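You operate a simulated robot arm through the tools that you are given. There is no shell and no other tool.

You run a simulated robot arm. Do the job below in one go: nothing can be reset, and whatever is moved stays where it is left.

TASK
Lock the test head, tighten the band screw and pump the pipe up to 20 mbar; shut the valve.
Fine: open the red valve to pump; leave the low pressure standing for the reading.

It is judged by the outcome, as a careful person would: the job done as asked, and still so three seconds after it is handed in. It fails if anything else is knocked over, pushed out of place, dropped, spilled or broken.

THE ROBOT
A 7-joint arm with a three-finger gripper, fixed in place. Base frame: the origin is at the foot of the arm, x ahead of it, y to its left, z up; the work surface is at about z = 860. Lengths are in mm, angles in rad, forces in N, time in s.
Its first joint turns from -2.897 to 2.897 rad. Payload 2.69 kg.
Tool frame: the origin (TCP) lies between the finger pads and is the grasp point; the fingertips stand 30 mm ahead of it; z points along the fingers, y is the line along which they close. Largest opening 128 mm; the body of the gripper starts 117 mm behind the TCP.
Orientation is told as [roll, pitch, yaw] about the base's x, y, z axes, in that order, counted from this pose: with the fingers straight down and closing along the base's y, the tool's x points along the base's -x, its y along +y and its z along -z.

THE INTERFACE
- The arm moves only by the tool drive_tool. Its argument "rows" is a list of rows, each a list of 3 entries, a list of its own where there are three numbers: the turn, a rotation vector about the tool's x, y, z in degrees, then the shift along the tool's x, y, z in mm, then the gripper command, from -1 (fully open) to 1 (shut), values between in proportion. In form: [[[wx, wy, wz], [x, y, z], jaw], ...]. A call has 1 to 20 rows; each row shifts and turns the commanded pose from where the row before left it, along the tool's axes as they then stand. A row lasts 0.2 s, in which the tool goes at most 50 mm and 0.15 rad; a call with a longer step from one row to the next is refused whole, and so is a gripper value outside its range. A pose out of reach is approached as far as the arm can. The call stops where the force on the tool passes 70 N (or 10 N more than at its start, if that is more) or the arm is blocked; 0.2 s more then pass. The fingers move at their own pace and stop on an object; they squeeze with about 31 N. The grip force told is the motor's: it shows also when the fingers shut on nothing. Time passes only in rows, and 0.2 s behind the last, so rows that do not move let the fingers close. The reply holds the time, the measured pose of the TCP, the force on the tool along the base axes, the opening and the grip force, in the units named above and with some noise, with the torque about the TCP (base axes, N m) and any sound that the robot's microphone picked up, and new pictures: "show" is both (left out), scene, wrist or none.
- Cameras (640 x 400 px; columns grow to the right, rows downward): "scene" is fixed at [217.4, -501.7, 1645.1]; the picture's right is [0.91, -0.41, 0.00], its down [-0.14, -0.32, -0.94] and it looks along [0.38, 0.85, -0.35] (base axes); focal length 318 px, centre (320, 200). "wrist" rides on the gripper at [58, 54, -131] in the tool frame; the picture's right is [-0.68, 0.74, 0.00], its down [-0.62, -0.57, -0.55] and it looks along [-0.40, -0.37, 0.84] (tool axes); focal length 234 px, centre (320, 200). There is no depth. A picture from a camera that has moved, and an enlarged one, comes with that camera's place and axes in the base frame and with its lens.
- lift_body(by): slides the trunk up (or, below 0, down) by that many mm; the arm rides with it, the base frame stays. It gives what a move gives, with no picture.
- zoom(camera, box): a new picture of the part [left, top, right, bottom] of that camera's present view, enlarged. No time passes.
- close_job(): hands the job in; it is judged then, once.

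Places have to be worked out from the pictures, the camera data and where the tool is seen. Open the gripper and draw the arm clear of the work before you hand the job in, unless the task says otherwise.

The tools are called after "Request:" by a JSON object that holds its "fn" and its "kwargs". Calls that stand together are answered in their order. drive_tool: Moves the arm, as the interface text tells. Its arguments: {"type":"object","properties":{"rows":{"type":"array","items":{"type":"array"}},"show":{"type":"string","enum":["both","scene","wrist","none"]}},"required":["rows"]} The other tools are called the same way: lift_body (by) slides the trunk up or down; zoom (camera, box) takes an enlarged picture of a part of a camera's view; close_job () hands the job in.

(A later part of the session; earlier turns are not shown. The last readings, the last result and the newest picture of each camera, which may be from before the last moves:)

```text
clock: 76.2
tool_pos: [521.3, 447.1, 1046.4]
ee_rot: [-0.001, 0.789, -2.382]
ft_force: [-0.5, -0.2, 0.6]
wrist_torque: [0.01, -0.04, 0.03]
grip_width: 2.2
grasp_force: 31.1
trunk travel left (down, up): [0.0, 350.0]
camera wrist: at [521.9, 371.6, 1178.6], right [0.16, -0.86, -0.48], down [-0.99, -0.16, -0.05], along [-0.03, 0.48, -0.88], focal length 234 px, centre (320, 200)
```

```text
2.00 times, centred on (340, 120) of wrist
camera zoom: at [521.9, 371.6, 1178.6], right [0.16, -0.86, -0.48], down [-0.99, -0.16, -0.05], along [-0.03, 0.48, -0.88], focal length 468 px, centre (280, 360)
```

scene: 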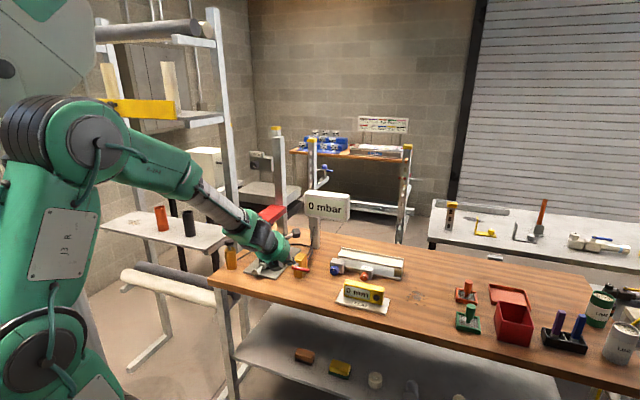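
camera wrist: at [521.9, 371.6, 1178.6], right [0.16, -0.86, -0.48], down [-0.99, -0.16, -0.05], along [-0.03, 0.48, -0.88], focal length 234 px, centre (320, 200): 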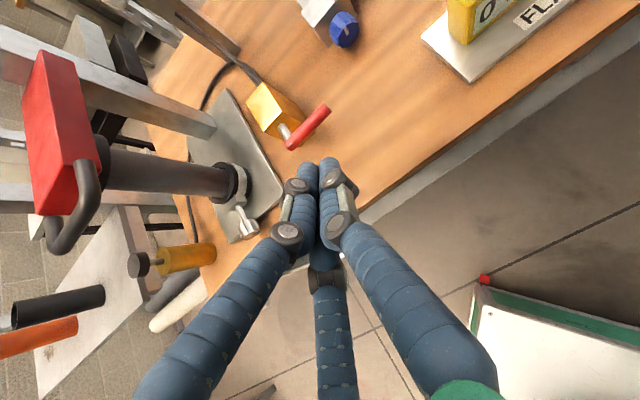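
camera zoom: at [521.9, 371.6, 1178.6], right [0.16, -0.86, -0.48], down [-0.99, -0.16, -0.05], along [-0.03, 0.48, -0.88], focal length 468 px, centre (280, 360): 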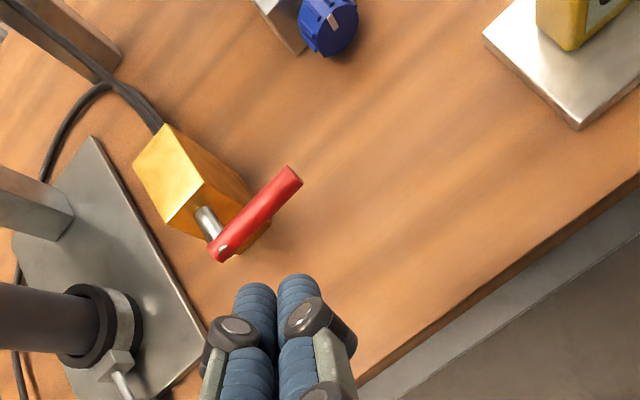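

Clear view: pivot (583.5, 563.5, 928), bar end (624, 519.5), stem ~30 mm off the block. I bring the closed fingertips down in front of the bar, then slide them under it, 42 mm right of the pivot.

Request:
{"fn": "drive_tool", "kwargs": {"rows": [[[0, 0, 0], [-9.2, 0, 40], 1], [[0, 0, 0], [-9.2, 0, 40], 1], [[0, 0, 0], [-9.2, 0, 40], 1], [[0, 0, 0], [-9.2, 0, 40], 1], [[0, 0, 0], [0, 0, 0], 1]]}}

Request:
{"fn": "zoom", "kwargs": {"camera": "wrist", "box": [220, 60, 420, 220]}}

Request:
{"fn": "zoom", "kwargs": {"camera": "scene", "box": [260, 230, 340, 290]}}

```text
clock: 77.4
tool_pos: [588.3, 506.1, 909.0]
ee_rot: [0.0, 0.789, -2.382]
ft_force: [0.0, -0.3, 0.4]
wrist_torque: [0.03, 0.02, -0.01]
grip_width: 2.1
grasp_force: 31.4
trunk travel left (down, up): [0.0, 350.0]
camera wrist: at [588.9, 431.3, 1040.7], right [0.16, -0.86, -0.48], down [-0.99, -0.16, -0.05], along [-0.03, 0.48, -0.88], focal length 234 px, centre (320, 200)
```

scene: 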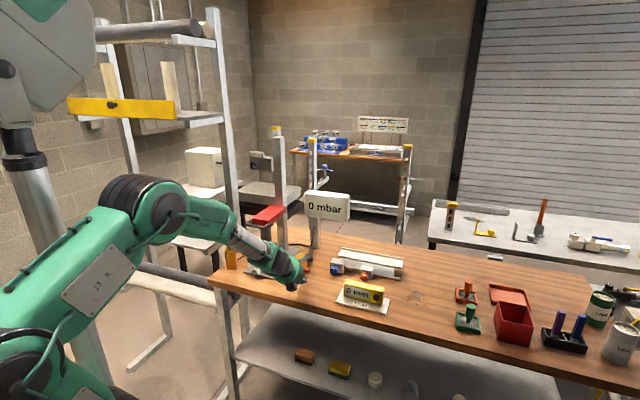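
wrist: 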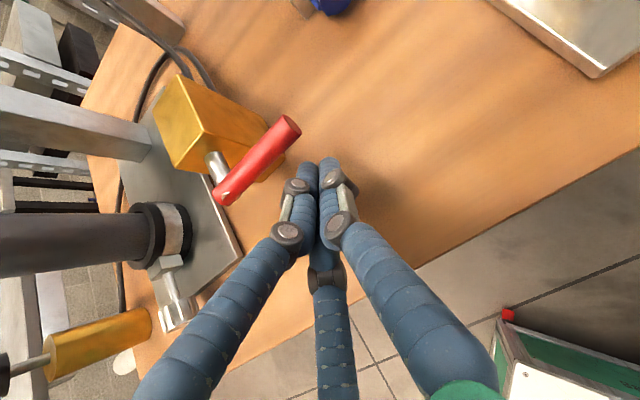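

```text
2.50 times, centred on (320, 140) of wrist
camera zoom: at [588.9, 431.3, 1040.7], right [0.16, -0.86, -0.48], down [-0.99, -0.16, -0.05], along [-0.03, 0.48, -0.88], focal length 585 px, centre (320, 350)
```

zoom: 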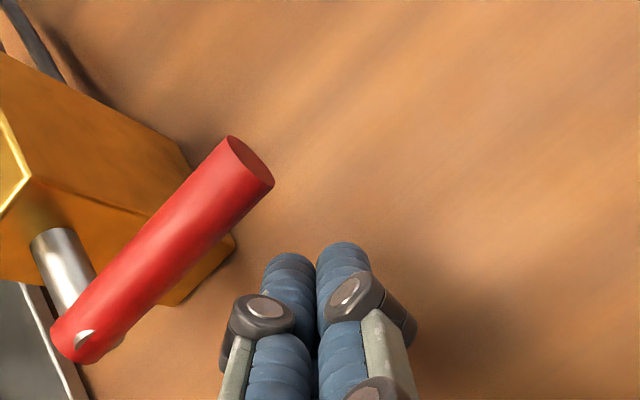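

```text
6.67 times, centred on (300, 260) of scene
camera zoom: at [217.4, -501.7, 1645.1], right [0.91, -0.41, 0.0], down [-0.14, -0.32, -0.94], along [0.38, 0.85, -0.35], focal length 2123 px, centre (453, -200)
```

zoom: 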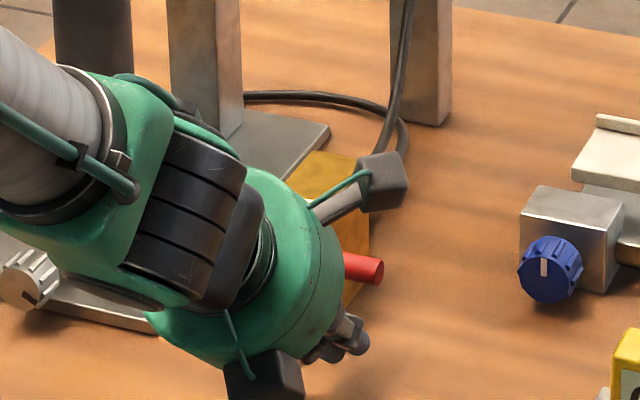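

The fingertips are in front of and below the bar, ~45 mm right of the pivot. I slide 28 mm forward under the bar.

Request:
{"fn": "drive_tool", "kwargs": {"rows": [[[0, 0, 0], [10, 0, 10], 1], [[0, 0, 0], [10, 0, 10], 1], [[0, 0, 0], [0, 0, 0], 1]]}}

Request:
{"fn": "zoom", "kwargs": {"camera": "wrist", "box": [220, 60, 420, 220]}}

```text
clock: 78.2
tool_pos: [604.7, 523.1, 906.5]
ee_rot: [-0.002, 0.784, -2.382]
ft_force: [-42.6, -46.5, -6.4]
wrist_torque: [0.84, -1.06, 0.38]
grip_width: 1.9
grasp_force: 30.6
trunk travel left (down, up): [0.0, 350.0]
camera wrist: at [604.9, 449.1, 1039.2], right [0.16, -0.86, -0.48], down [-0.99, -0.16, -0.05], along [-0.04, 0.48, -0.88], focal length 234 px, centre (320, 200)
```

scene: 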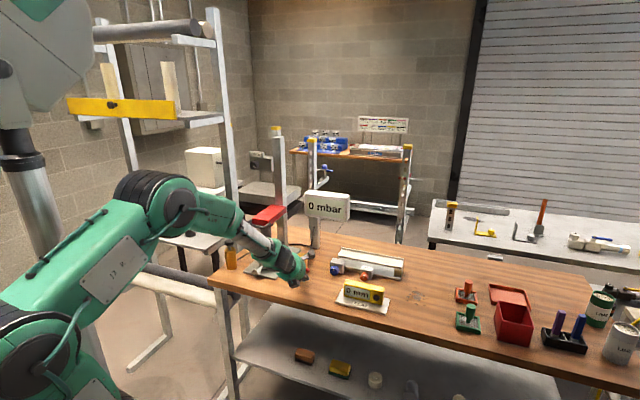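
wrist: 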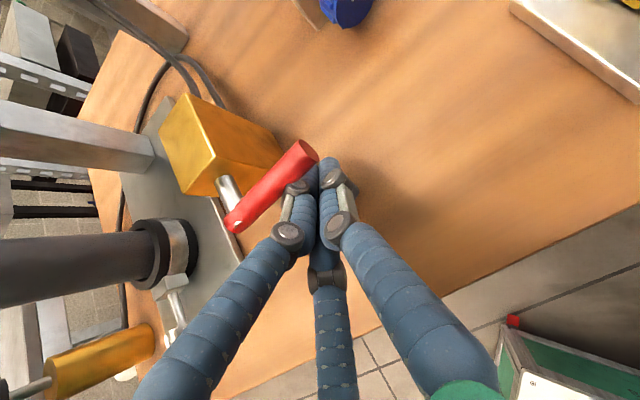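

```text
2.50 times, centred on (320, 140) of wrist
camera zoom: at [604.9, 449.1, 1039.2], right [0.16, -0.86, -0.48], down [-0.99, -0.16, -0.05], along [-0.04, 0.48, -0.88], focal length 585 px, centre (320, 350)
```

zoom: 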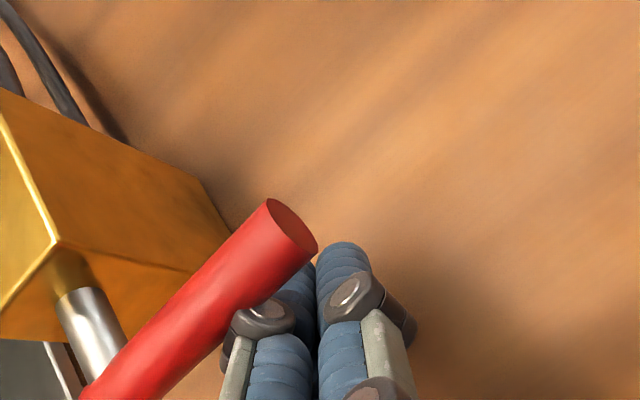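

The finger's knuckle met the bar (63 N back-push) – it's in contact underneath. I ease back 4 mm and start lifting along the bar's arc.

Request:
{"fn": "drive_tool", "kwargs": {"rows": [[[0, 0, 0], [-3, 0, -3], 1], [[0, 0, 0], [9.8, 7.3, -9.8], 1], [[0, 0, 0], [10.7, 3.2, -10.7], 1], [[0, 0, 0], [0, 0, 0], 1]], "show": "wrist"}}

Request:
{"fn": "zoom", "kwargs": {"camera": "wrist", "box": [200, 60, 400, 220]}}

Request:
{"fn": "zoom", "kwargs": {"camera": "scene", "box": [260, 180, 360, 290]}}

```text
clock: 79.2
tool_pos: [613.1, 517.2, 940.1]
ee_rot: [-0.001, 0.792, -2.383]
ft_force: [-0.5, 0.3, 0.1]
wrist_torque: [0.02, 0.01, 0.0]
grip_width: 2.0
grasp_force: 31.2
trunk travel left (down, up): [0.0, 350.0]
camera wrist: at [612.3, 442.1, 1072.7], right [0.16, -0.86, -0.48], down [-0.99, -0.16, -0.05], along [-0.03, 0.48, -0.87], focal length 234 px, centre (320, 200)
```

wrist: 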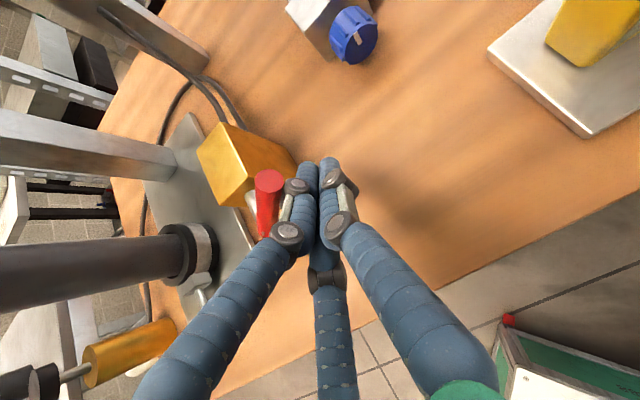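

```text
2.50 times, centred on (300, 140) of wrist
camera zoom: at [612.3, 442.1, 1072.7], right [0.16, -0.86, -0.48], down [-0.99, -0.16, -0.05], along [-0.03, 0.48, -0.87], focal length 585 px, centre (370, 350)
```

zoom: 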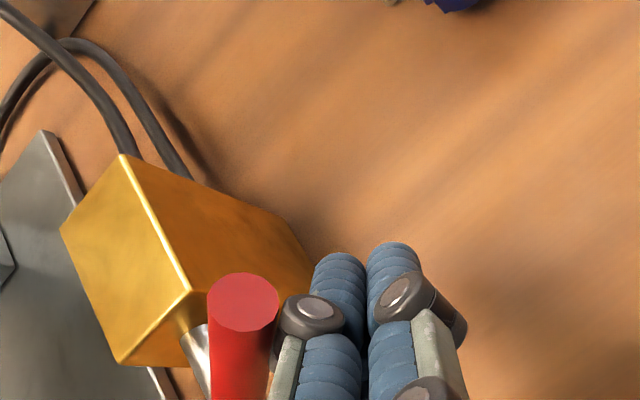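

```text
3.64 times, centred on (310, 235) of scene
camera zoom: at [217.4, -501.7, 1645.1], right [0.91, -0.41, 0.0], down [-0.14, -0.32, -0.94], along [0.38, 0.85, -0.35], focal length 1158 px, centre (356, 73)
```

zoom: 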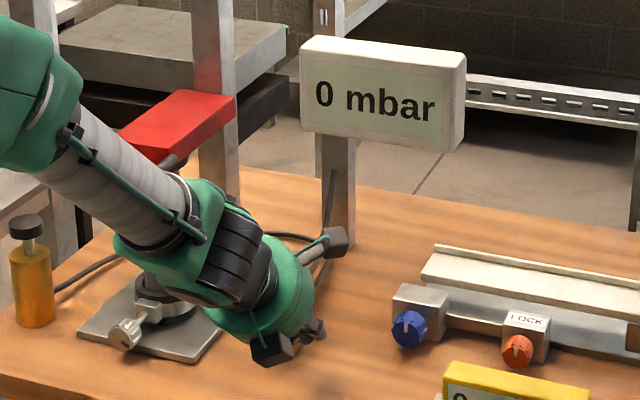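

The bar is now at about 45°. I continue along the arc toward vertical.

Request:
{"fn": "drive_tool", "kwargs": {"rows": [[[0, 0, 0], [8, -1.5, -8], 1], [[0, 0, 0], [8, -1.5, -8], 1], [[0, 0, 0], [9.2, -9.4, -9.2], 1], [[0, 0, 0], [6.7, -11.6, -6.7], 1], [[0, 0, 0], [0, 0, 0], 1]], "show": "wrist"}}

Request:
{"fn": "zoom", "kwargs": {"camera": "wrist", "box": [200, 100, 400, 260]}}

```text
clock: 80.4
tool_pos: [594.2, 533.7, 984.0]
ee_rot: [-0.003, 0.789, -2.382]
ft_force: [0.1, -0.7, 1.0]
wrist_torque: [0.02, 0.01, 0.01]
grip_width: 2.4
grasp_force: 31.1
trunk travel left (down, up): [0.0, 350.0]
camera wrist: at [594.5, 459.3, 1115.8], right [0.16, -0.86, -0.48], down [-0.99, -0.16, -0.05], along [-0.03, 0.48, -0.88], focal length 234 px, centre (320, 200)
```

wrist: 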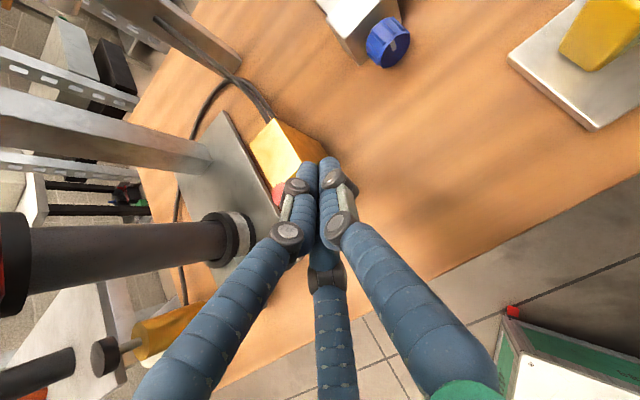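

```text
2.50 times, centred on (300, 180) of wrist
camera zoom: at [594.5, 459.3, 1115.8], right [0.16, -0.86, -0.48], down [-0.99, -0.16, -0.05], along [-0.03, 0.48, -0.88], focal length 585 px, centre (370, 250)
```

zoom: 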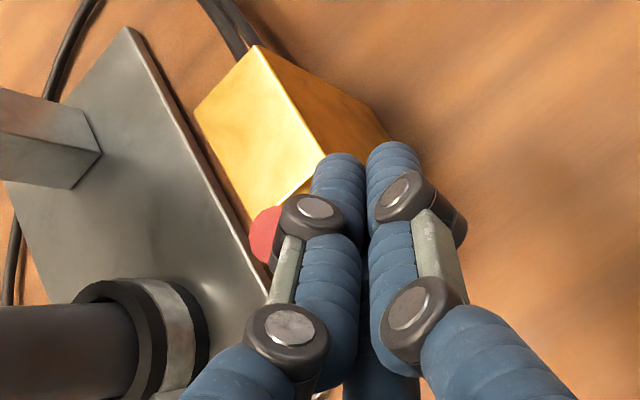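

The bar is at ~83°. I push a little more to reach its open stop, watching the force.

Request:
{"fn": "drive_tool", "kwargs": {"rows": [[[0, 0, 0], [1.5, -5, -1.5], 1], [[0, 0, 0], [1, -5, -1], 1], [[0, 0, 0], [0, -4, 0], 1], [[0, 0, 0], [0, 0, 0], 1]], "show": "wrist"}}

Request:
{"fn": "zoom", "kwargs": {"camera": "wrist", "box": [200, 100, 400, 260]}}

```text
clock: 81.4
tool_pos: [584.3, 542.1, 986.7]
ee_rot: [-0.001, 0.788, -2.384]
ft_force: [5.4, -4.5, -0.2]
wrist_torque: [-0.07, -0.03, -0.06]
grip_width: 1.8
grasp_force: 31.3
trunk travel left (down, up): [0.0, 350.0]
camera wrist: at [585.1, 467.8, 1119.7], right [0.16, -0.86, -0.48], down [-0.99, -0.16, -0.05], along [-0.03, 0.48, -0.88], focal length 234 px, centre (320, 200)
```

wrist: 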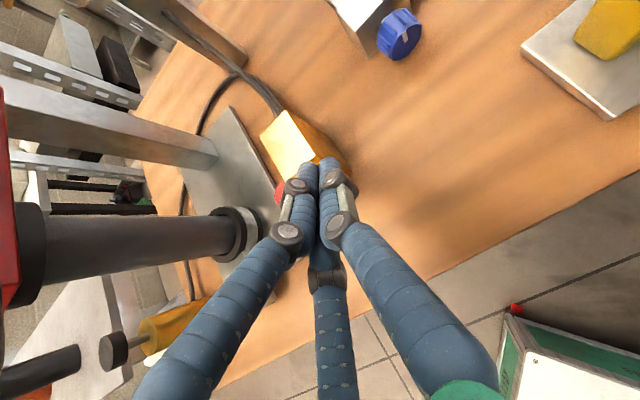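

```text
2.50 times, centred on (300, 180) of wrist
camera zoom: at [585.1, 467.8, 1119.7], right [0.16, -0.86, -0.48], down [-0.99, -0.16, -0.05], along [-0.03, 0.48, -0.88], focal length 585 px, centre (370, 250)
```

zoom: 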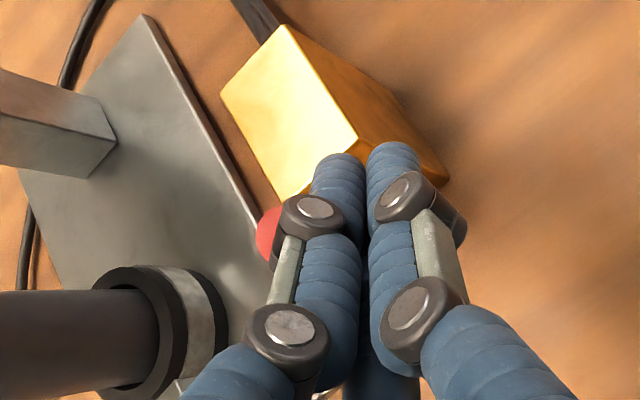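

Slight reaction of ~7 N now. I push 4 mm more to feel whether that's the stop.

Request:
{"fn": "drive_tool", "kwargs": {"rows": [[[0, 0, 0], [0, -2, 0], 1], [[0, 0, 0], [0, -2, 0], 1], [[0, 0, 0], [0, 0, 0], 1]], "show": "wrist"}}

Request:
{"fn": "zoom", "kwargs": {"camera": "wrist", "box": [200, 100, 400, 260]}}

```text
clock: 82.2
tool_pos: [584.2, 543.5, 987.4]
ee_rot: [-0.001, 0.791, -2.388]
ft_force: [38.6, -34.6, 2.9]
wrist_torque: [-0.62, -0.59, -0.64]
grip_width: 2.0
grasp_force: 30.8
trunk travel left (down, up): [0.0, 350.0]
camera wrist: at [584.0, 468.6, 1119.7], right [0.16, -0.86, -0.48], down [-0.99, -0.15, -0.05], along [-0.03, 0.48, -0.88], focal length 234 px, centre (320, 200)
```

wrist: 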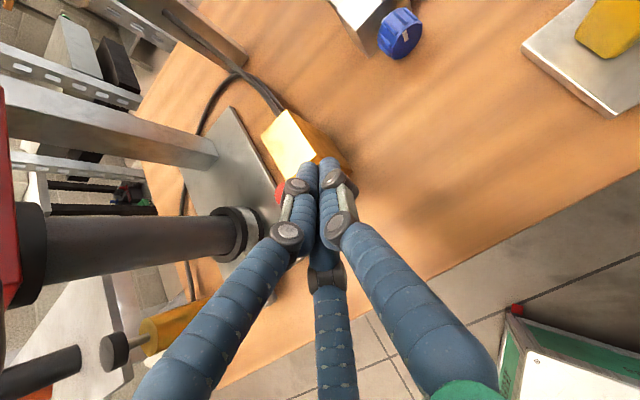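

```text
2.50 times, centred on (300, 180) of wrist
camera zoom: at [584.0, 468.6, 1119.7], right [0.16, -0.86, -0.48], down [-0.99, -0.15, -0.05], along [-0.03, 0.48, -0.88], focal length 585 px, centre (370, 250)
```

zoom: 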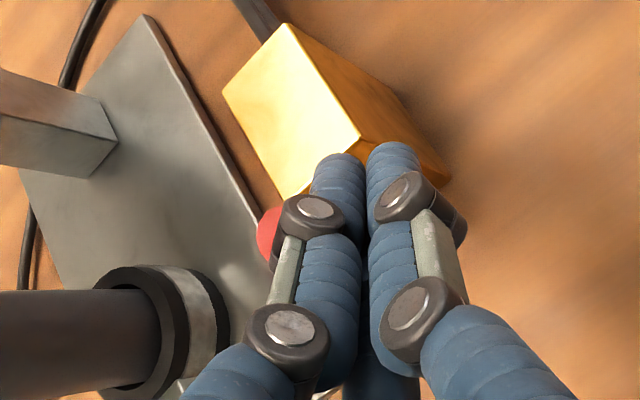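

That's the stop (52 N): valve is open with the bar vertical. I back away right and up, then raise the trunk to the starting height for work from above on the pump.

Request:
{"fn": "drive_tool", "kwargs": {"rows": [[[0, 0, 0], [0, 15, 0], 1], [[0, 0, 0], [-20, 10, -20], 1], [[0, 0, 0], [0, 0, -45], 1], [[0, 0, 0], [0, 0, -45], 1], [[0, 0, 0], [0, 0, -45], 1], [[0, 0, 0], [0, 0, 0], 1]], "show": "both"}}

Request:
{"fn": "lift_body", "kwargs": {"by": 200}}

Request:
{"fn": "zoom", "kwargs": {"camera": "scene", "box": [210, 180, 370, 290]}}

```text
clock: 83.6
tool_pos: [509.6, 444.7, 1076.3]
ee_rot: [-0.002, 0.786, -2.383]
ft_force: [1.3, 1.3, -2.4]
wrist_torque: [0.02, 0.04, 0.02]
grip_width: 2.0
grasp_force: 30.9
trunk travel left (down, up): [0.0, 350.0]
camera wrist: at [510.1, 369.2, 1210.0], right [0.16, -0.86, -0.48], down [-0.99, -0.16, -0.05], along [-0.04, 0.48, -0.88], focal length 234 px, centre (320, 200)
```

scene: 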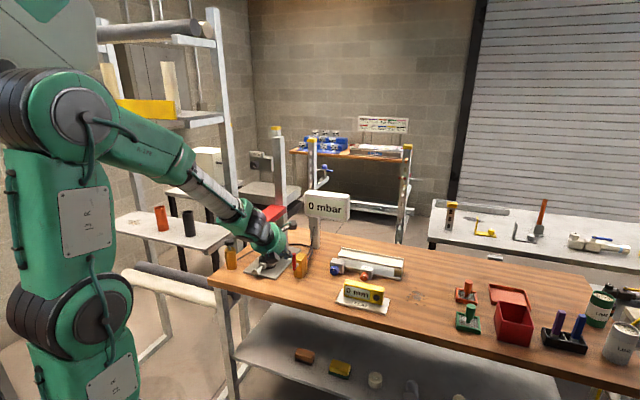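
wrist: 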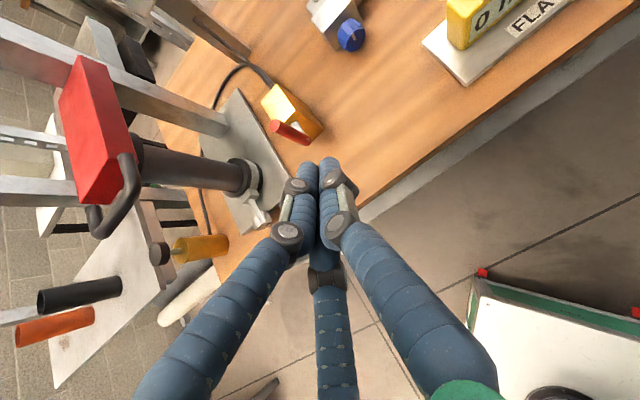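

```text
clock: 85.8
tool_pos: [508.5, 443.6, 1280.6]
ee_rot: [-0.003, 0.788, -2.383]
ft_force: [0.3, -0.1, -0.7]
wrist_torque: [0.02, -0.02, 0.01]
grip_width: 2.0
grasp_force: 30.9
trunk travel left (down, up): [-200.0, 150.0]
```

```text
3.64 times, centred on (290, 235) of scene
camera zoom: at [217.4, -501.7, 1645.1], right [0.91, -0.41, 0.0], down [-0.14, -0.32, -0.94], along [0.38, 0.85, -0.35], focal length 1158 px, centre (429, 73)
```

zoom: 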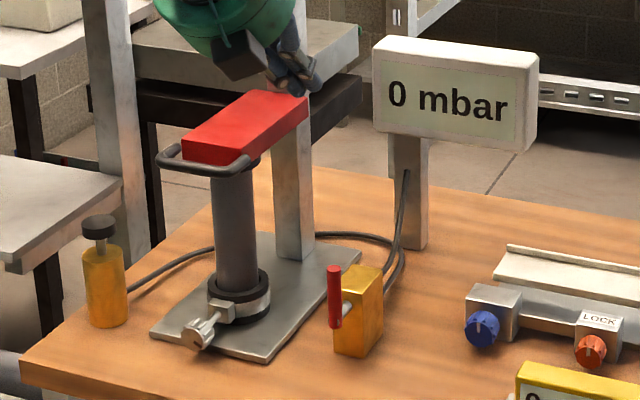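

The valve handle is upright, display 0 mbar. The pump knob top triangulates to about (358, 780, 990). I point the tool straight down and fly high over to above the pump.

Request:
{"fn": "drive_tool", "kwargs": {"rows": [[[0, -7.5, 0], [0, 0, 0], 1], [[0, -7.5, 0], [0, 0, 0], 1], [[0, -7.5, 0], [0, 0, 0], 1], [[0, -7.5, 0], [0, 0, 0], 1], [[0, -7.5, 0], [0, 0, 0], 1], [[0, -7.5, 0], [0, 0, 0], 1], [[0, 0, 0], [13.7, -38.6, 0], 1], [[0, 0, 0], [13.7, -38.6, 0], 1], [[0, 0, 0], [13.7, -38.6, 0], 1], [[0, 0, 0], [13.7, -38.6, 0], 1], [[0, 0, 0], [13.7, -38.6, 0], 1], [[0, 0, 0], [13.7, -38.6, 0], 1], [[0, 0, 0], [13.7, -38.6, 0], 1], [[0, 0, 0], [13.7, -38.6, 0], 1], [[0, 0, 0], [13.7, -38.6, 0], 1], [[0, 0, 0], [0, 0, 0], 1]]}}

Request:
{"fn": "zoom", "kwargs": {"camera": "wrist", "box": [220, 60, 420, 260]}}

```text
clock: 89.2
tool_pos: [443.7, 569.5, 1255.0]
ee_rot: [-0.044, 0.724, -2.382]
ft_force: [0.3, 0.8, 0.1]
wrist_torque: [0.0, -0.03, -0.04]
grip_width: 1.9
grasp_force: 31.0
out of reach, approached as far as the arm can: row 1, 2, 3, 4, 5, 6, 7, 8, 9, 10, 11, 12, 13
trunk travel left (down, up): [-200.0, 150.0]
camera wrist: at [454.7, 497.6, 1388.7], right [0.15, -0.87, -0.47], down [-0.98, -0.19, 0.02], along [-0.11, 0.46, -0.88], focal length 234 px, centre (320, 200)
```

scene: 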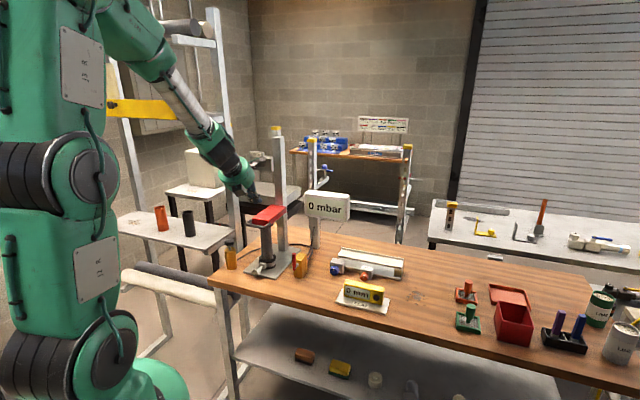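
wrist: 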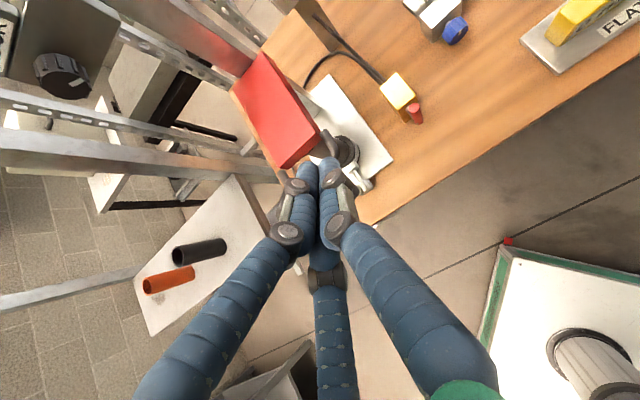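

```text
2.00 times, centred on (320, 160) of wrist
camera zoom: at [454.7, 497.6, 1388.7], right [0.15, -0.87, -0.47], down [-0.98, -0.19, 0.02], along [-0.11, 0.46, -0.88], focal length 468 px, centre (320, 280)
```

zoom: 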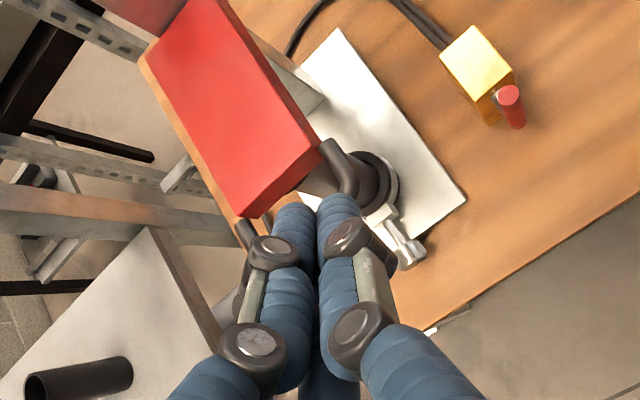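

The hand can't tip to vertical in this flipped roll. I roll it back 180° to the original (camera-toward-robot) configuration, in which straight-down is known to work.

Request:
{"fn": "drive_tool", "kwargs": {"rows": [[[0, 0, 0], [0, 0, -40], 1], [[0, 0, 8], [0, 0, 0], 1], [[0, 0, 8], [0, 0, 0], 1], [[0, 0, 8], [0, 0, 0], 1], [[0, 0, 8], [0, 0, 0], 1], [[0, 0, 8], [0, 0, 0], 1], [[0, 0, 8], [0, 0, 0], 1], [[0, 0, 8], [0, 0, 0], 1], [[0, 0, 8], [0, 0, 0], 1], [[0, 0, 8], [0, 0, 0], 1], [[0, 0, 8], [0, 0, 0], 1], [[0, 0, 8], [0, 0, 0], 1], [[0, 0, 8], [0, 0, 0], 1], [[0, 0, 8], [0, 0, 0], 1], [[0, 0, 8], [0, 0, 0], 1], [[0, 0, 8], [0, 0, 0], 1], [[0, 0, 8], [0, 0, 0], 1], [[0, 0, 8], [0, 0, 0], 1], [[0, 0, 8], [0, 0, 0], 1], [[0, 0, 8], [0, 0, 0], 1]], "show": "none"}}

Request:
{"fn": "drive_tool", "kwargs": {"rows": [[[0, 0, 8], [0, 0, 0], 1], [[0, 0, 8], [0, 0, 0], 1], [[0, 0, 8], [0, 0, 0], 1], [[0, 0, 4], [0, 0, 0], 1], [[0, 0, 0], [0, 0, 0], 1]]}}

```text
clock: 93.4
tool_pos: [424.4, 551.6, 1281.8]
ee_rot: [-0.358, -0.644, 1.381]
ft_force: [0.1, -0.6, 0.4]
wrist_torque: [0.01, 0.0, 0.01]
grip_width: 2.0
grasp_force: 30.6
trunk travel left (down, up): [-200.0, 150.0]
```

```text
clock: 94.6
tool_pos: [424.1, 551.4, 1282.3]
ee_rot: [0.044, -0.724, 0.757]
ft_force: [0.0, 0.4, -0.1]
wrist_torque: [-0.01, 0.04, 0.02]
grip_width: 2.2
grasp_force: 30.7
trunk travel left (down, up): [-200.0, 150.0]
camera wrist: at [295.5, 494.7, 1341.4], right [-0.15, 0.87, 0.47], down [0.49, -0.35, 0.8], along [0.86, 0.35, -0.37], focal length 234 px, centre (320, 200)
```

scene: 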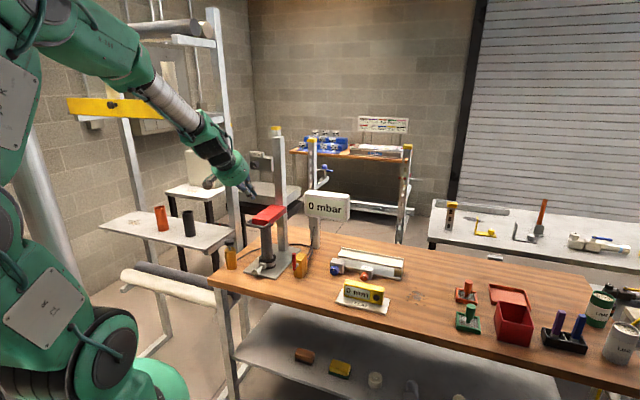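
wrist: 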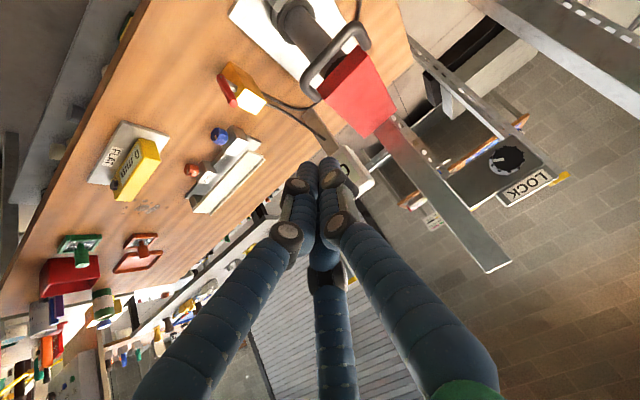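

Now I tip to straight down and fly to above the pump.

Request:
{"fn": "drive_tool", "kwargs": {"rows": [[[0, 8.3, 0], [0, 0, 0], 1], [[0, 8.3, 0], [0, 0, 0], 1], [[0, 8.3, 0], [0, 0, 0], 1], [[0, 8.3, 0], [0, 0, 0], 1], [[0, 8.3, 0], [0, 0, 0], 1], [[0, 0, 0], [-18.2, 35.3, 0], 1], [[0, 0, 0], [-18.2, 35.3, 0], 1], [[0, 0, 0], [-18.2, 35.3, 0], 1], [[0, 0, 0], [-18.2, 35.3, 0], 1], [[0, 0, 0], [-18.2, 35.3, 0], 1], [[0, 0, 0], [-18.2, 35.3, 0], 1], [[0, 0, 0], [0, 0, 0], 1]]}}

Request:
{"fn": "zoom", "kwargs": {"camera": "wrist", "box": [220, 60, 420, 260]}}

```text
clock: 97.2
tool_pos: [350.8, 780.9, 1288.2]
ee_rot: [0.031, -0.001, 0.789]
ft_force: [0.0, 0.8, -0.8]
wrist_torque: [-0.04, -0.02, 0.02]
grip_width: 2.0
grasp_force: 31.3
trunk travel left (down, up): [-200.0, 150.0]
camera wrist: at [275.0, 774.5, 1419.7], right [-0.05, 1.0, 0.02], down [0.85, 0.03, 0.53], along [0.53, 0.04, -0.85], focal length 234 px, centre (320, 200)
```

scene: 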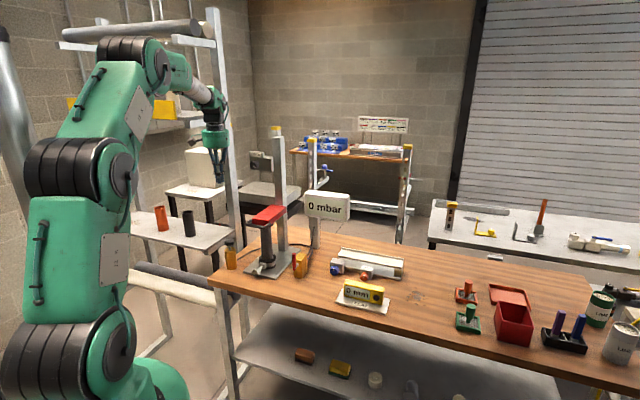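
wrist: 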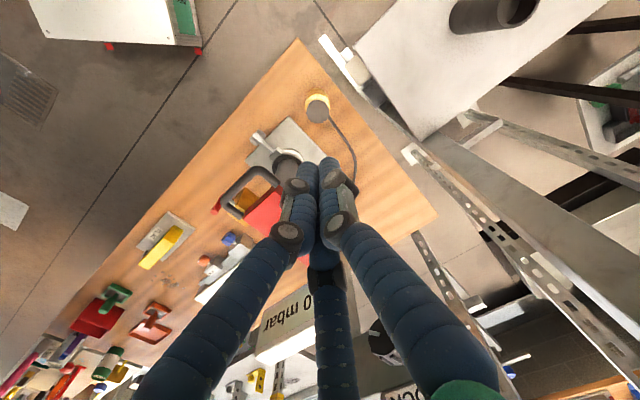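

```text
2.00 times, centred on (320, 160) of wrist
camera zoom: at [275.0, 774.5, 1419.7], right [-0.05, 1.0, 0.02], down [0.85, 0.03, 0.53], along [0.53, 0.04, -0.85], focal length 468 px, centre (320, 280)
```

zoom: 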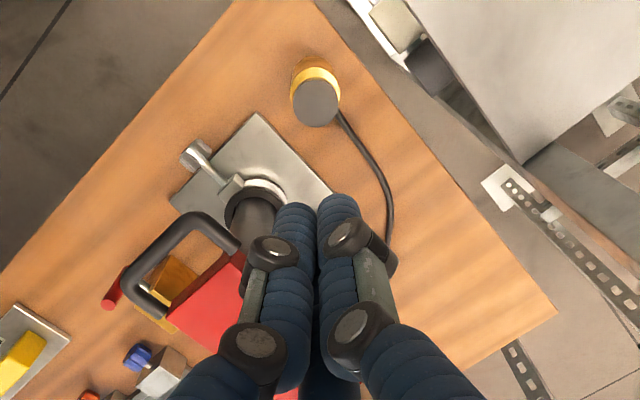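

Directly above; the knob centre reads (360.5, 782). I true up the tool, shift onto it, and descend to ~20 mm above the knob.

Request:
{"fn": "drive_tool", "kwargs": {"rows": [[[1.6, 0, 0], [0, 0, 0], 1], [[0, 0, 0], [-7, -6, 0], 1], [[0, 0, 0], [0, 0, 45], 1], [[0, 0, 0], [0, 0, 45], 1], [[0, 0, 0], [0, 0, 45], 1], [[0, 0, 0], [0, 0, 45], 1], [[0, 0, 0], [0, 0, 40], 1], [[0, 0, 0], [0, 0, 20], 1], [[0, 0, 0], [0, 0, 0], 1]]}}

Request:
{"fn": "zoom", "kwargs": {"camera": "wrist", "box": [220, 80, 420, 240]}}

Request:
{"fn": "zoom", "kwargs": {"camera": "scene", "box": [200, 200, 280, 280]}}

```text
clock: 99.2
tool_pos: [360.0, 780.8, 1049.0]
ee_rot: [0.005, 0.0, 0.787]
ft_force: [0.6, 0.7, -0.2]
wrist_torque: [-0.04, 0.03, -0.01]
grip_width: 2.0
grasp_force: 30.8
trunk travel left (down, up): [-200.0, 150.0]
camera wrist: at [282.1, 776.8, 1178.5], right [-0.05, 1.0, 0.0], down [0.84, 0.04, 0.55], along [0.55, 0.03, -0.84], focal length 234 px, centre (320, 200)
```

scene: 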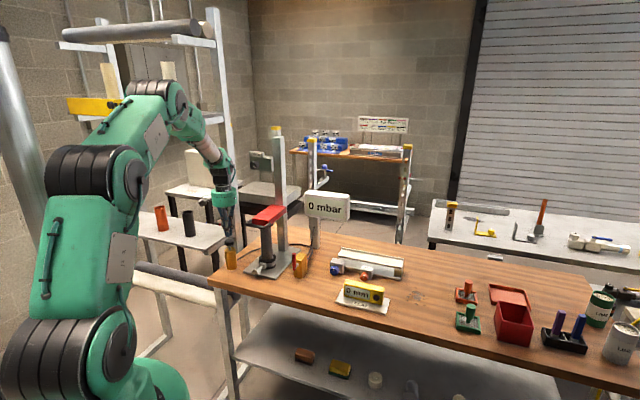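
wrist: 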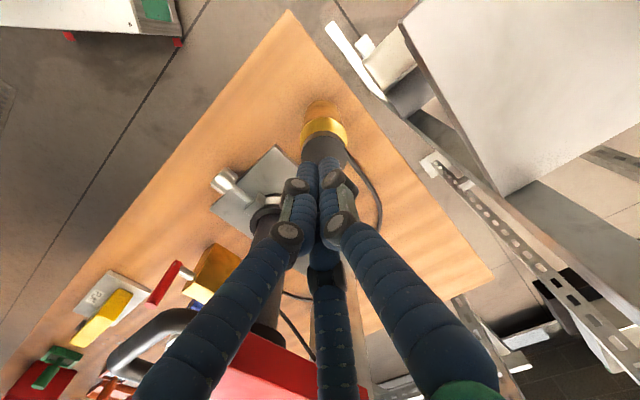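

```text
2.50 times, centred on (320, 160) of wrist
camera zoom: at [282.1, 776.8, 1178.5], right [-0.05, 1.0, 0.0], down [0.84, 0.04, 0.55], along [0.55, 0.03, -0.84], focal length 585 px, centre (320, 300)
```

zoom: 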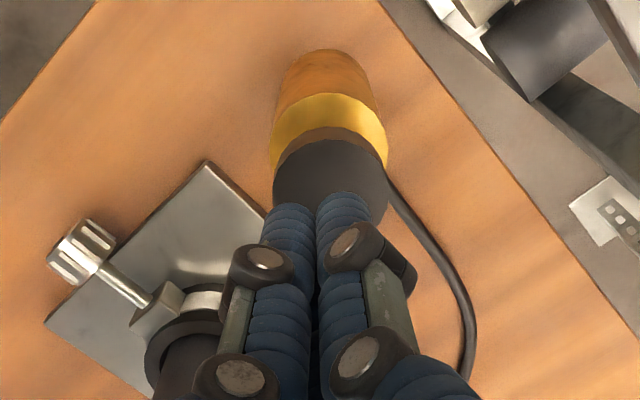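

```text
5.00 times, centred on (240, 240) of scene
camera zoom: at [217.4, -501.7, 1645.1], right [0.91, -0.41, 0.0], down [-0.14, -0.32, -0.94], along [0.38, 0.85, -0.35], focal length 1592 px, centre (720, 0)
```

zoom: 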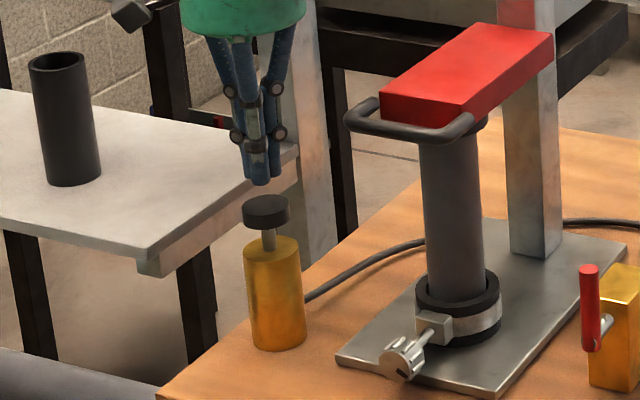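

Fingertips are centred ~13 mm above the pump knob. I press down gently in small steps and watch force and display.

Request:
{"fn": "drive_tool", "kwargs": {"rows": [[[0, 0, 0], [0, 0, 8], 1], [[0, 0, 0], [0, 0, 5], 1], [[0, 0, 0], [0, 0, 5], 1], [[0, 0, 0], [0, 0, 5], 1], [[0, 0, 0], [0, 0, 0], 1]], "show": "scene"}}

Request:
{"fn": "zoom", "kwargs": {"camera": "scene", "box": [200, 180, 360, 290]}}

```text
clock: 100.4
tool_pos: [359.1, 780.6, 1024.4]
ee_rot: [0.006, 0.001, 0.79]
ft_force: [-0.6, 0.0, -0.3]
wrist_torque: [0.02, 0.02, 0.03]
grip_width: 1.9
grasp_force: 30.5
trunk travel left (down, up): [-200.0, 150.0]
```

scene: 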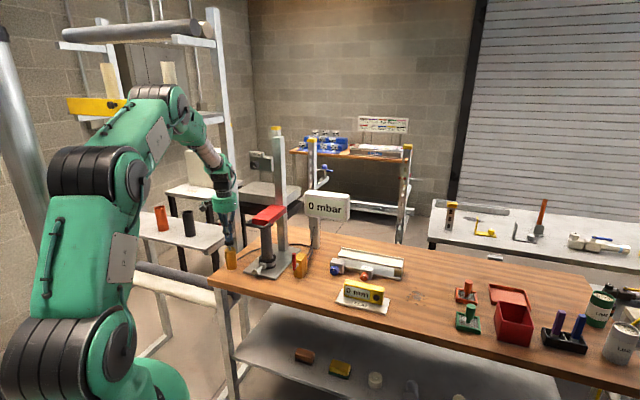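

```text
3.64 times, centred on (280, 235) of scene
camera zoom: at [217.4, -501.7, 1645.1], right [0.91, -0.41, 0.0], down [-0.14, -0.32, -0.94], along [0.38, 0.85, -0.35], focal length 1158 px, centre (466, 73)
```

zoom: 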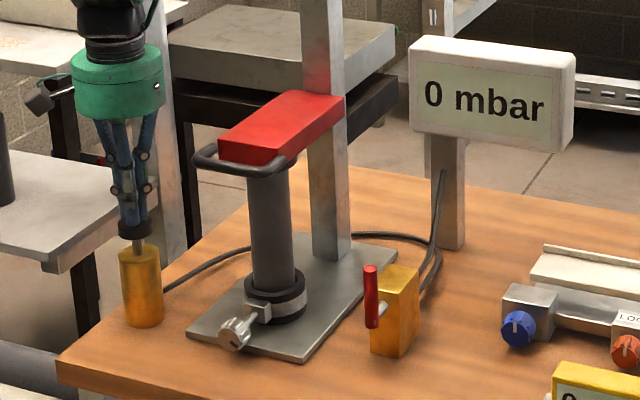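

Not yet in contact. Continue down in 4 mm steps.

Request:
{"fn": "drive_tool", "kwargs": {"rows": [[[0, 0, 0], [0, 0, 4], 1], [[0, 0, 0], [0, 0, 4], 1], [[0, 0, 0], [0, 0, 4], 1], [[0, 0, 0], [0, 0, 0], 1]], "show": "scene"}}

Request:
{"fn": "zoom", "kwargs": {"camera": "scene", "box": [200, 180, 360, 290]}}

```text
clock: 101.4
tool_pos: [360.5, 780.4, 1012.2]
ee_rot: [0.005, -0.002, 0.788]
ft_force: [1.2, -2.1, 4.5]
wrist_torque: [-0.03, -0.05, -0.04]
grip_width: 2.1
grasp_force: 31.3
trunk travel left (down, up): [-200.0, 150.0]
```

scene: 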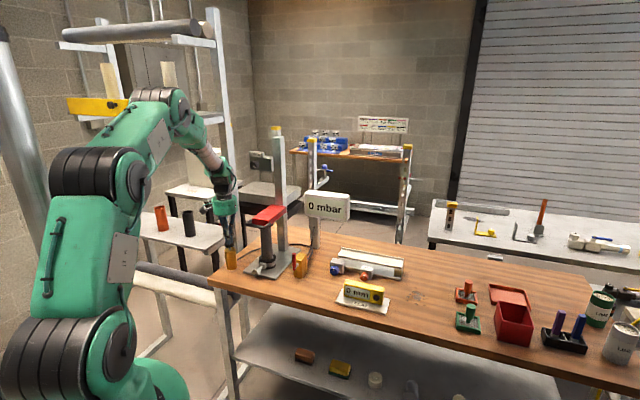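

```text
3.64 times, centred on (280, 235) of scene
camera zoom: at [217.4, -501.7, 1645.1], right [0.91, -0.41, 0.0], down [-0.14, -0.32, -0.94], along [0.38, 0.85, -0.35], focal length 1158 px, centre (466, 73)
```

zoom: 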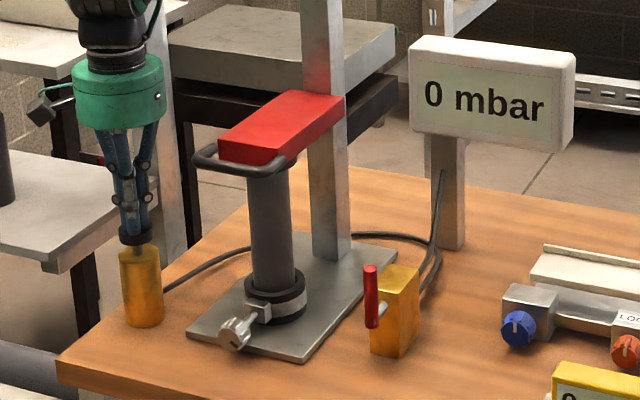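

The plunger is going down (4.5 N), display still 0. I press on to the bottom of the stroke.

Request:
{"fn": "drive_tool", "kwargs": {"rows": [[[0, 0, 0], [0, 0, 4], 1], [[0, 0, 0], [0, 0, 4], 1], [[0, 0, 0], [0, 0, 4], 1], [[0, 0, 0], [0, 0, 0], 1]], "show": "scene"}}

Request:
{"fn": "zoom", "kwargs": {"camera": "scene", "box": [200, 180, 360, 290]}}

```text
clock: 102.4
tool_pos: [359.3, 779.8, 1000.0]
ee_rot: [0.006, -0.001, 0.789]
ft_force: [1.9, 3.2, 9.2]
wrist_torque: [0.09, -0.14, 0.06]
grip_width: 2.0
grasp_force: 31.2
trunk travel left (down, up): [-200.0, 150.0]
```

scene: 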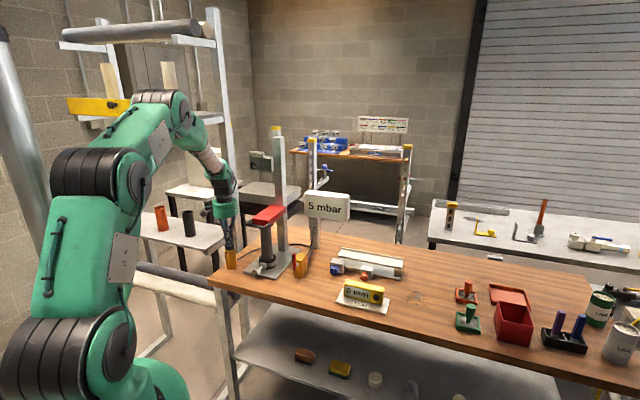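

```text
3.64 times, centred on (280, 235) of scene
camera zoom: at [217.4, -501.7, 1645.1], right [0.91, -0.41, 0.0], down [-0.14, -0.32, -0.94], along [0.38, 0.85, -0.35], focal length 1158 px, centre (466, 73)
```

zoom: 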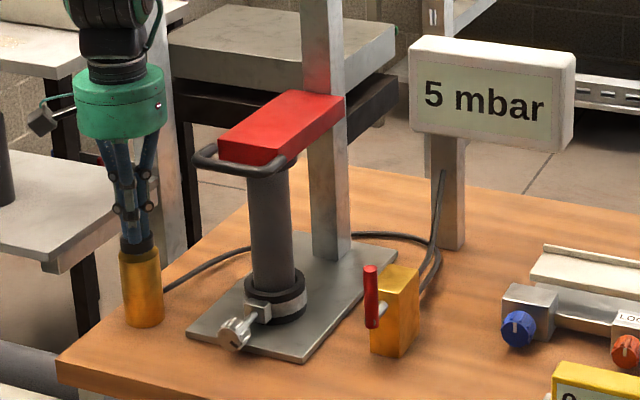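

One stroke gives 5 mbar and the reading stands. I rise to see whether the plunger springs back.

Request:
{"fn": "drive_tool", "kwargs": {"rows": [[[0, 0, 0], [0, 0, -8], 1], [[0, 0, 0], [0, 0, -8], 1], [[0, 0, 0], [0, 0, -8], 1], [[0, 0, 0], [0, 0, -8], 1], [[0, 0, 0], [0, 0, -6], 1], [[0, 0, 0], [0, 0, 0], 1]], "show": "scene"}}

Request:
{"fn": "zoom", "kwargs": {"camera": "scene", "box": [200, 180, 360, 290]}}

```text
clock: 103.8
tool_pos: [357.6, 779.3, 1040.2]
ee_rot: [0.006, -0.001, 0.788]
ft_force: [-0.8, -0.6, 0.0]
wrist_torque: [-0.01, -0.01, -0.04]
grip_width: 2.0
grasp_force: 31.5
trunk travel left (down, up): [-200.0, 150.0]
```

scene: 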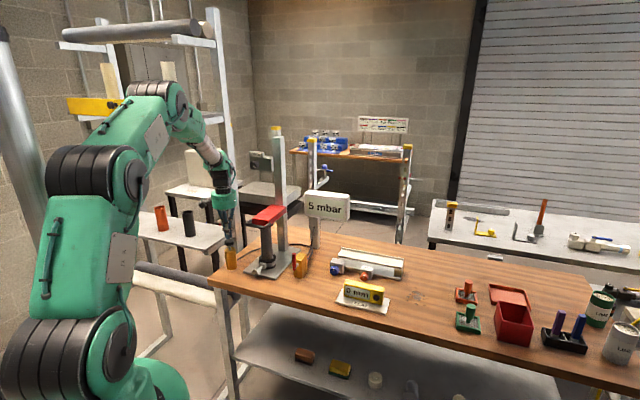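

```text
3.64 times, centred on (280, 235) of scene
camera zoom: at [217.4, -501.7, 1645.1], right [0.91, -0.41, 0.0], down [-0.14, -0.32, -0.94], along [0.38, 0.85, -0.35], focal length 1158 px, centre (466, 73)
```

zoom: 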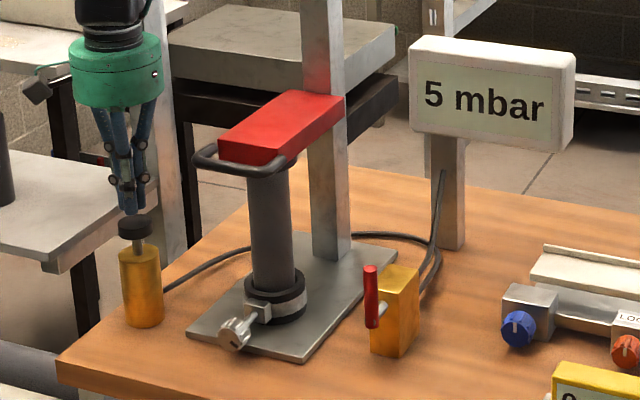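

The plunger springs back and 5 mbar holds. Second stroke: down 40, up 36.

Request:
{"fn": "drive_tool", "kwargs": {"rows": [[[0, 0, 0], [0, 0, 10], 1], [[0, 0, 0], [0, 0, 10], 1], [[0, 0, 0], [0, 0, 8], 1], [[0, 0, 0], [0, 0, 6], 1], [[0, 0, 0], [0, 0, 6], 1], [[0, 0, 0], [0, 0, 0], 1], [[0, 0, 0], [0, 0, -10], 1], [[0, 0, 0], [0, 0, -10], 1], [[0, 0, 0], [0, 0, -10], 1], [[0, 0, 0], [0, 0, -10], 1], [[0, 0, 0], [0, 0, 0], 1]], "show": "scene"}}

Request:
{"fn": "zoom", "kwargs": {"camera": "scene", "box": [200, 180, 360, 290]}}

```text
clock: 106.2
tool_pos: [357.9, 778.0, 1038.7]
ee_rot: [0.006, 0.0, 0.79]
ft_force: [-0.5, 0.3, 0.6]
wrist_torque: [0.01, -0.02, 0.02]
grip_width: 2.4
grasp_force: 31.7
trunk travel left (down, up): [-200.0, 150.0]
```

scene: 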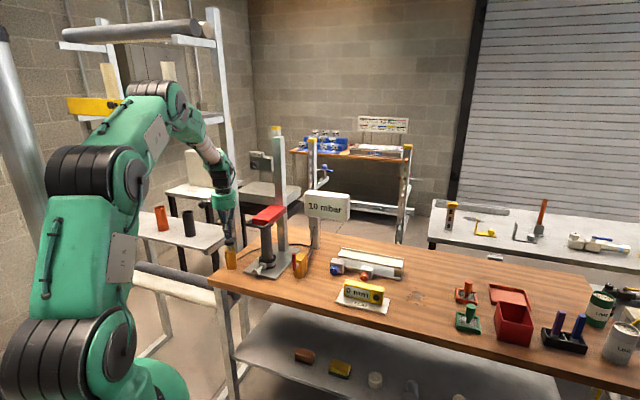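

```text
3.64 times, centred on (280, 235) of scene
camera zoom: at [217.4, -501.7, 1645.1], right [0.91, -0.41, 0.0], down [-0.14, -0.32, -0.94], along [0.38, 0.85, -0.35], focal length 1158 px, centre (466, 73)
```

zoom: 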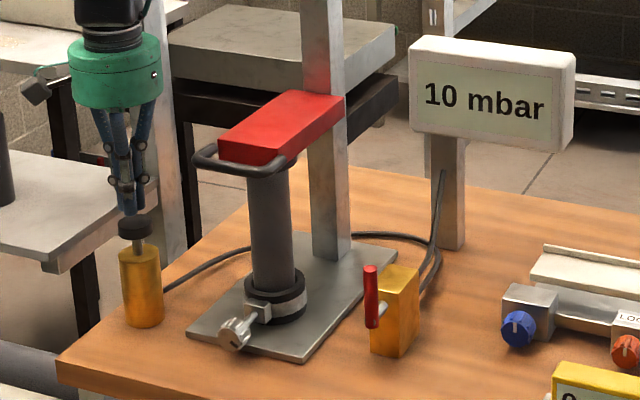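

10 mbar, holding. Third stroke the same way (with a 2 mm lateral trim).

Request:
{"fn": "drive_tool", "kwargs": {"rows": [[[0, 0, 0], [-3, 0, 10], 1], [[0, 0, 0], [0, 0, 10], 1], [[0, 0, 0], [0, 0, 8], 1], [[0, 0, 0], [0, 0, 6], 1], [[0, 0, 0], [0, 0, 6], 1], [[0, 0, 0], [0, 0, 0], 1], [[0, 0, 0], [0, 0, -10], 1], [[0, 0, 0], [0, 0, -10], 1], [[0, 0, 0], [0, 0, -10], 1], [[0, 0, 0], [0, 0, -10], 1], [[0, 0, 0], [0, 0, 0], 1]], "show": "scene"}}

Request:
{"fn": "zoom", "kwargs": {"camera": "scene", "box": [200, 180, 360, 290]}}

```text
clock: 108.6
tool_pos: [362.0, 780.4, 1038.8]
ee_rot: [0.005, -0.001, 0.789]
ft_force: [0.2, -0.7, -0.5]
wrist_torque: [-0.01, 0.01, 0.01]
grip_width: 2.1
grasp_force: 31.8
trunk travel left (down, up): [-200.0, 150.0]
```

scene: 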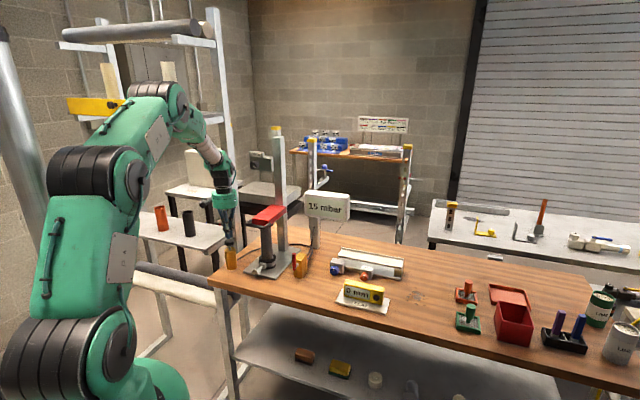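

```text
3.64 times, centred on (280, 235) of scene
camera zoom: at [217.4, -501.7, 1645.1], right [0.91, -0.41, 0.0], down [-0.14, -0.32, -0.94], along [0.38, 0.85, -0.35], focal length 1158 px, centre (466, 73)
```

zoom: 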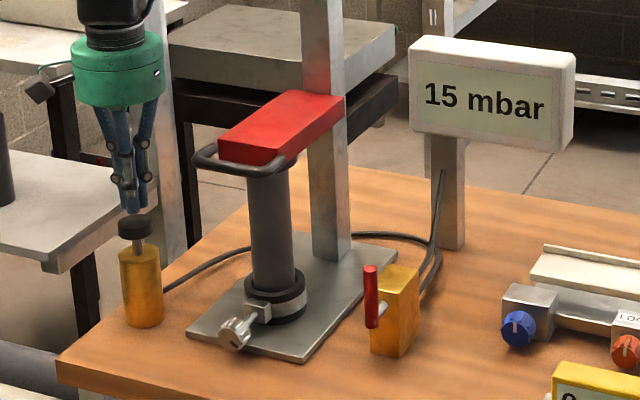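

15 mbar. Fourth and last stroke, then rise well clear.

Request:
{"fn": "drive_tool", "kwargs": {"rows": [[[0, 0, 0], [0, 0, 10], 1], [[0, 0, 0], [0, 0, 10], 1], [[0, 0, 0], [0, 0, 8], 1], [[0, 0, 0], [0, 0, 6], 1], [[0, 0, 0], [0, 0, 6], 1], [[0, 0, 0], [0, 0, 0], 1], [[0, 0, 0], [0, 0, -10], 1], [[0, 0, 0], [0, 0, -10], 1], [[0, 0, 0], [0, 0, -10], 1], [[0, 0, 0], [0, 0, -20], 1], [[0, 0, 0], [0, 0, -40], 1], [[0, 0, 0], [0, 0, 0], 1]], "show": "scene"}}

Request:
{"fn": "zoom", "kwargs": {"camera": "scene", "box": [200, 180, 360, 290]}}

```text
clock: 111.2
tool_pos: [361.4, 782.0, 1089.4]
ee_rot: [0.006, 0.001, 0.79]
ft_force: [0.3, -0.2, -0.3]
wrist_torque: [0.05, -0.02, 0.01]
grip_width: 2.1
grasp_force: 31.3
trunk travel left (down, up): [-200.0, 150.0]
```

scene: 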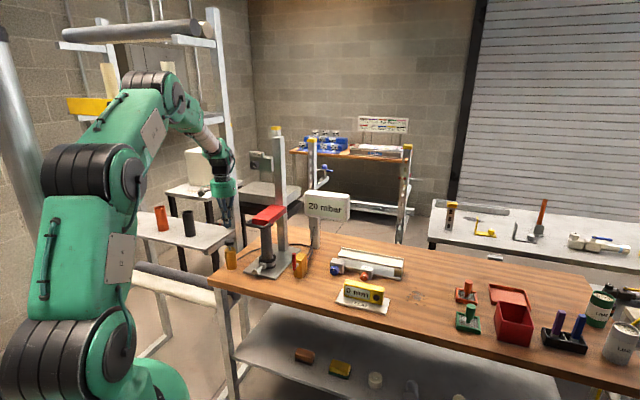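

```text
3.64 times, centred on (280, 235) of scene
camera zoom: at [217.4, -501.7, 1645.1], right [0.91, -0.41, 0.0], down [-0.14, -0.32, -0.94], along [0.38, 0.85, -0.35], focal length 1158 px, centre (466, 73)
```

zoom: 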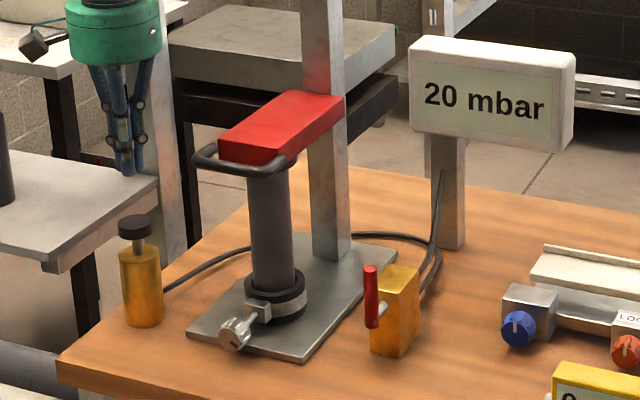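

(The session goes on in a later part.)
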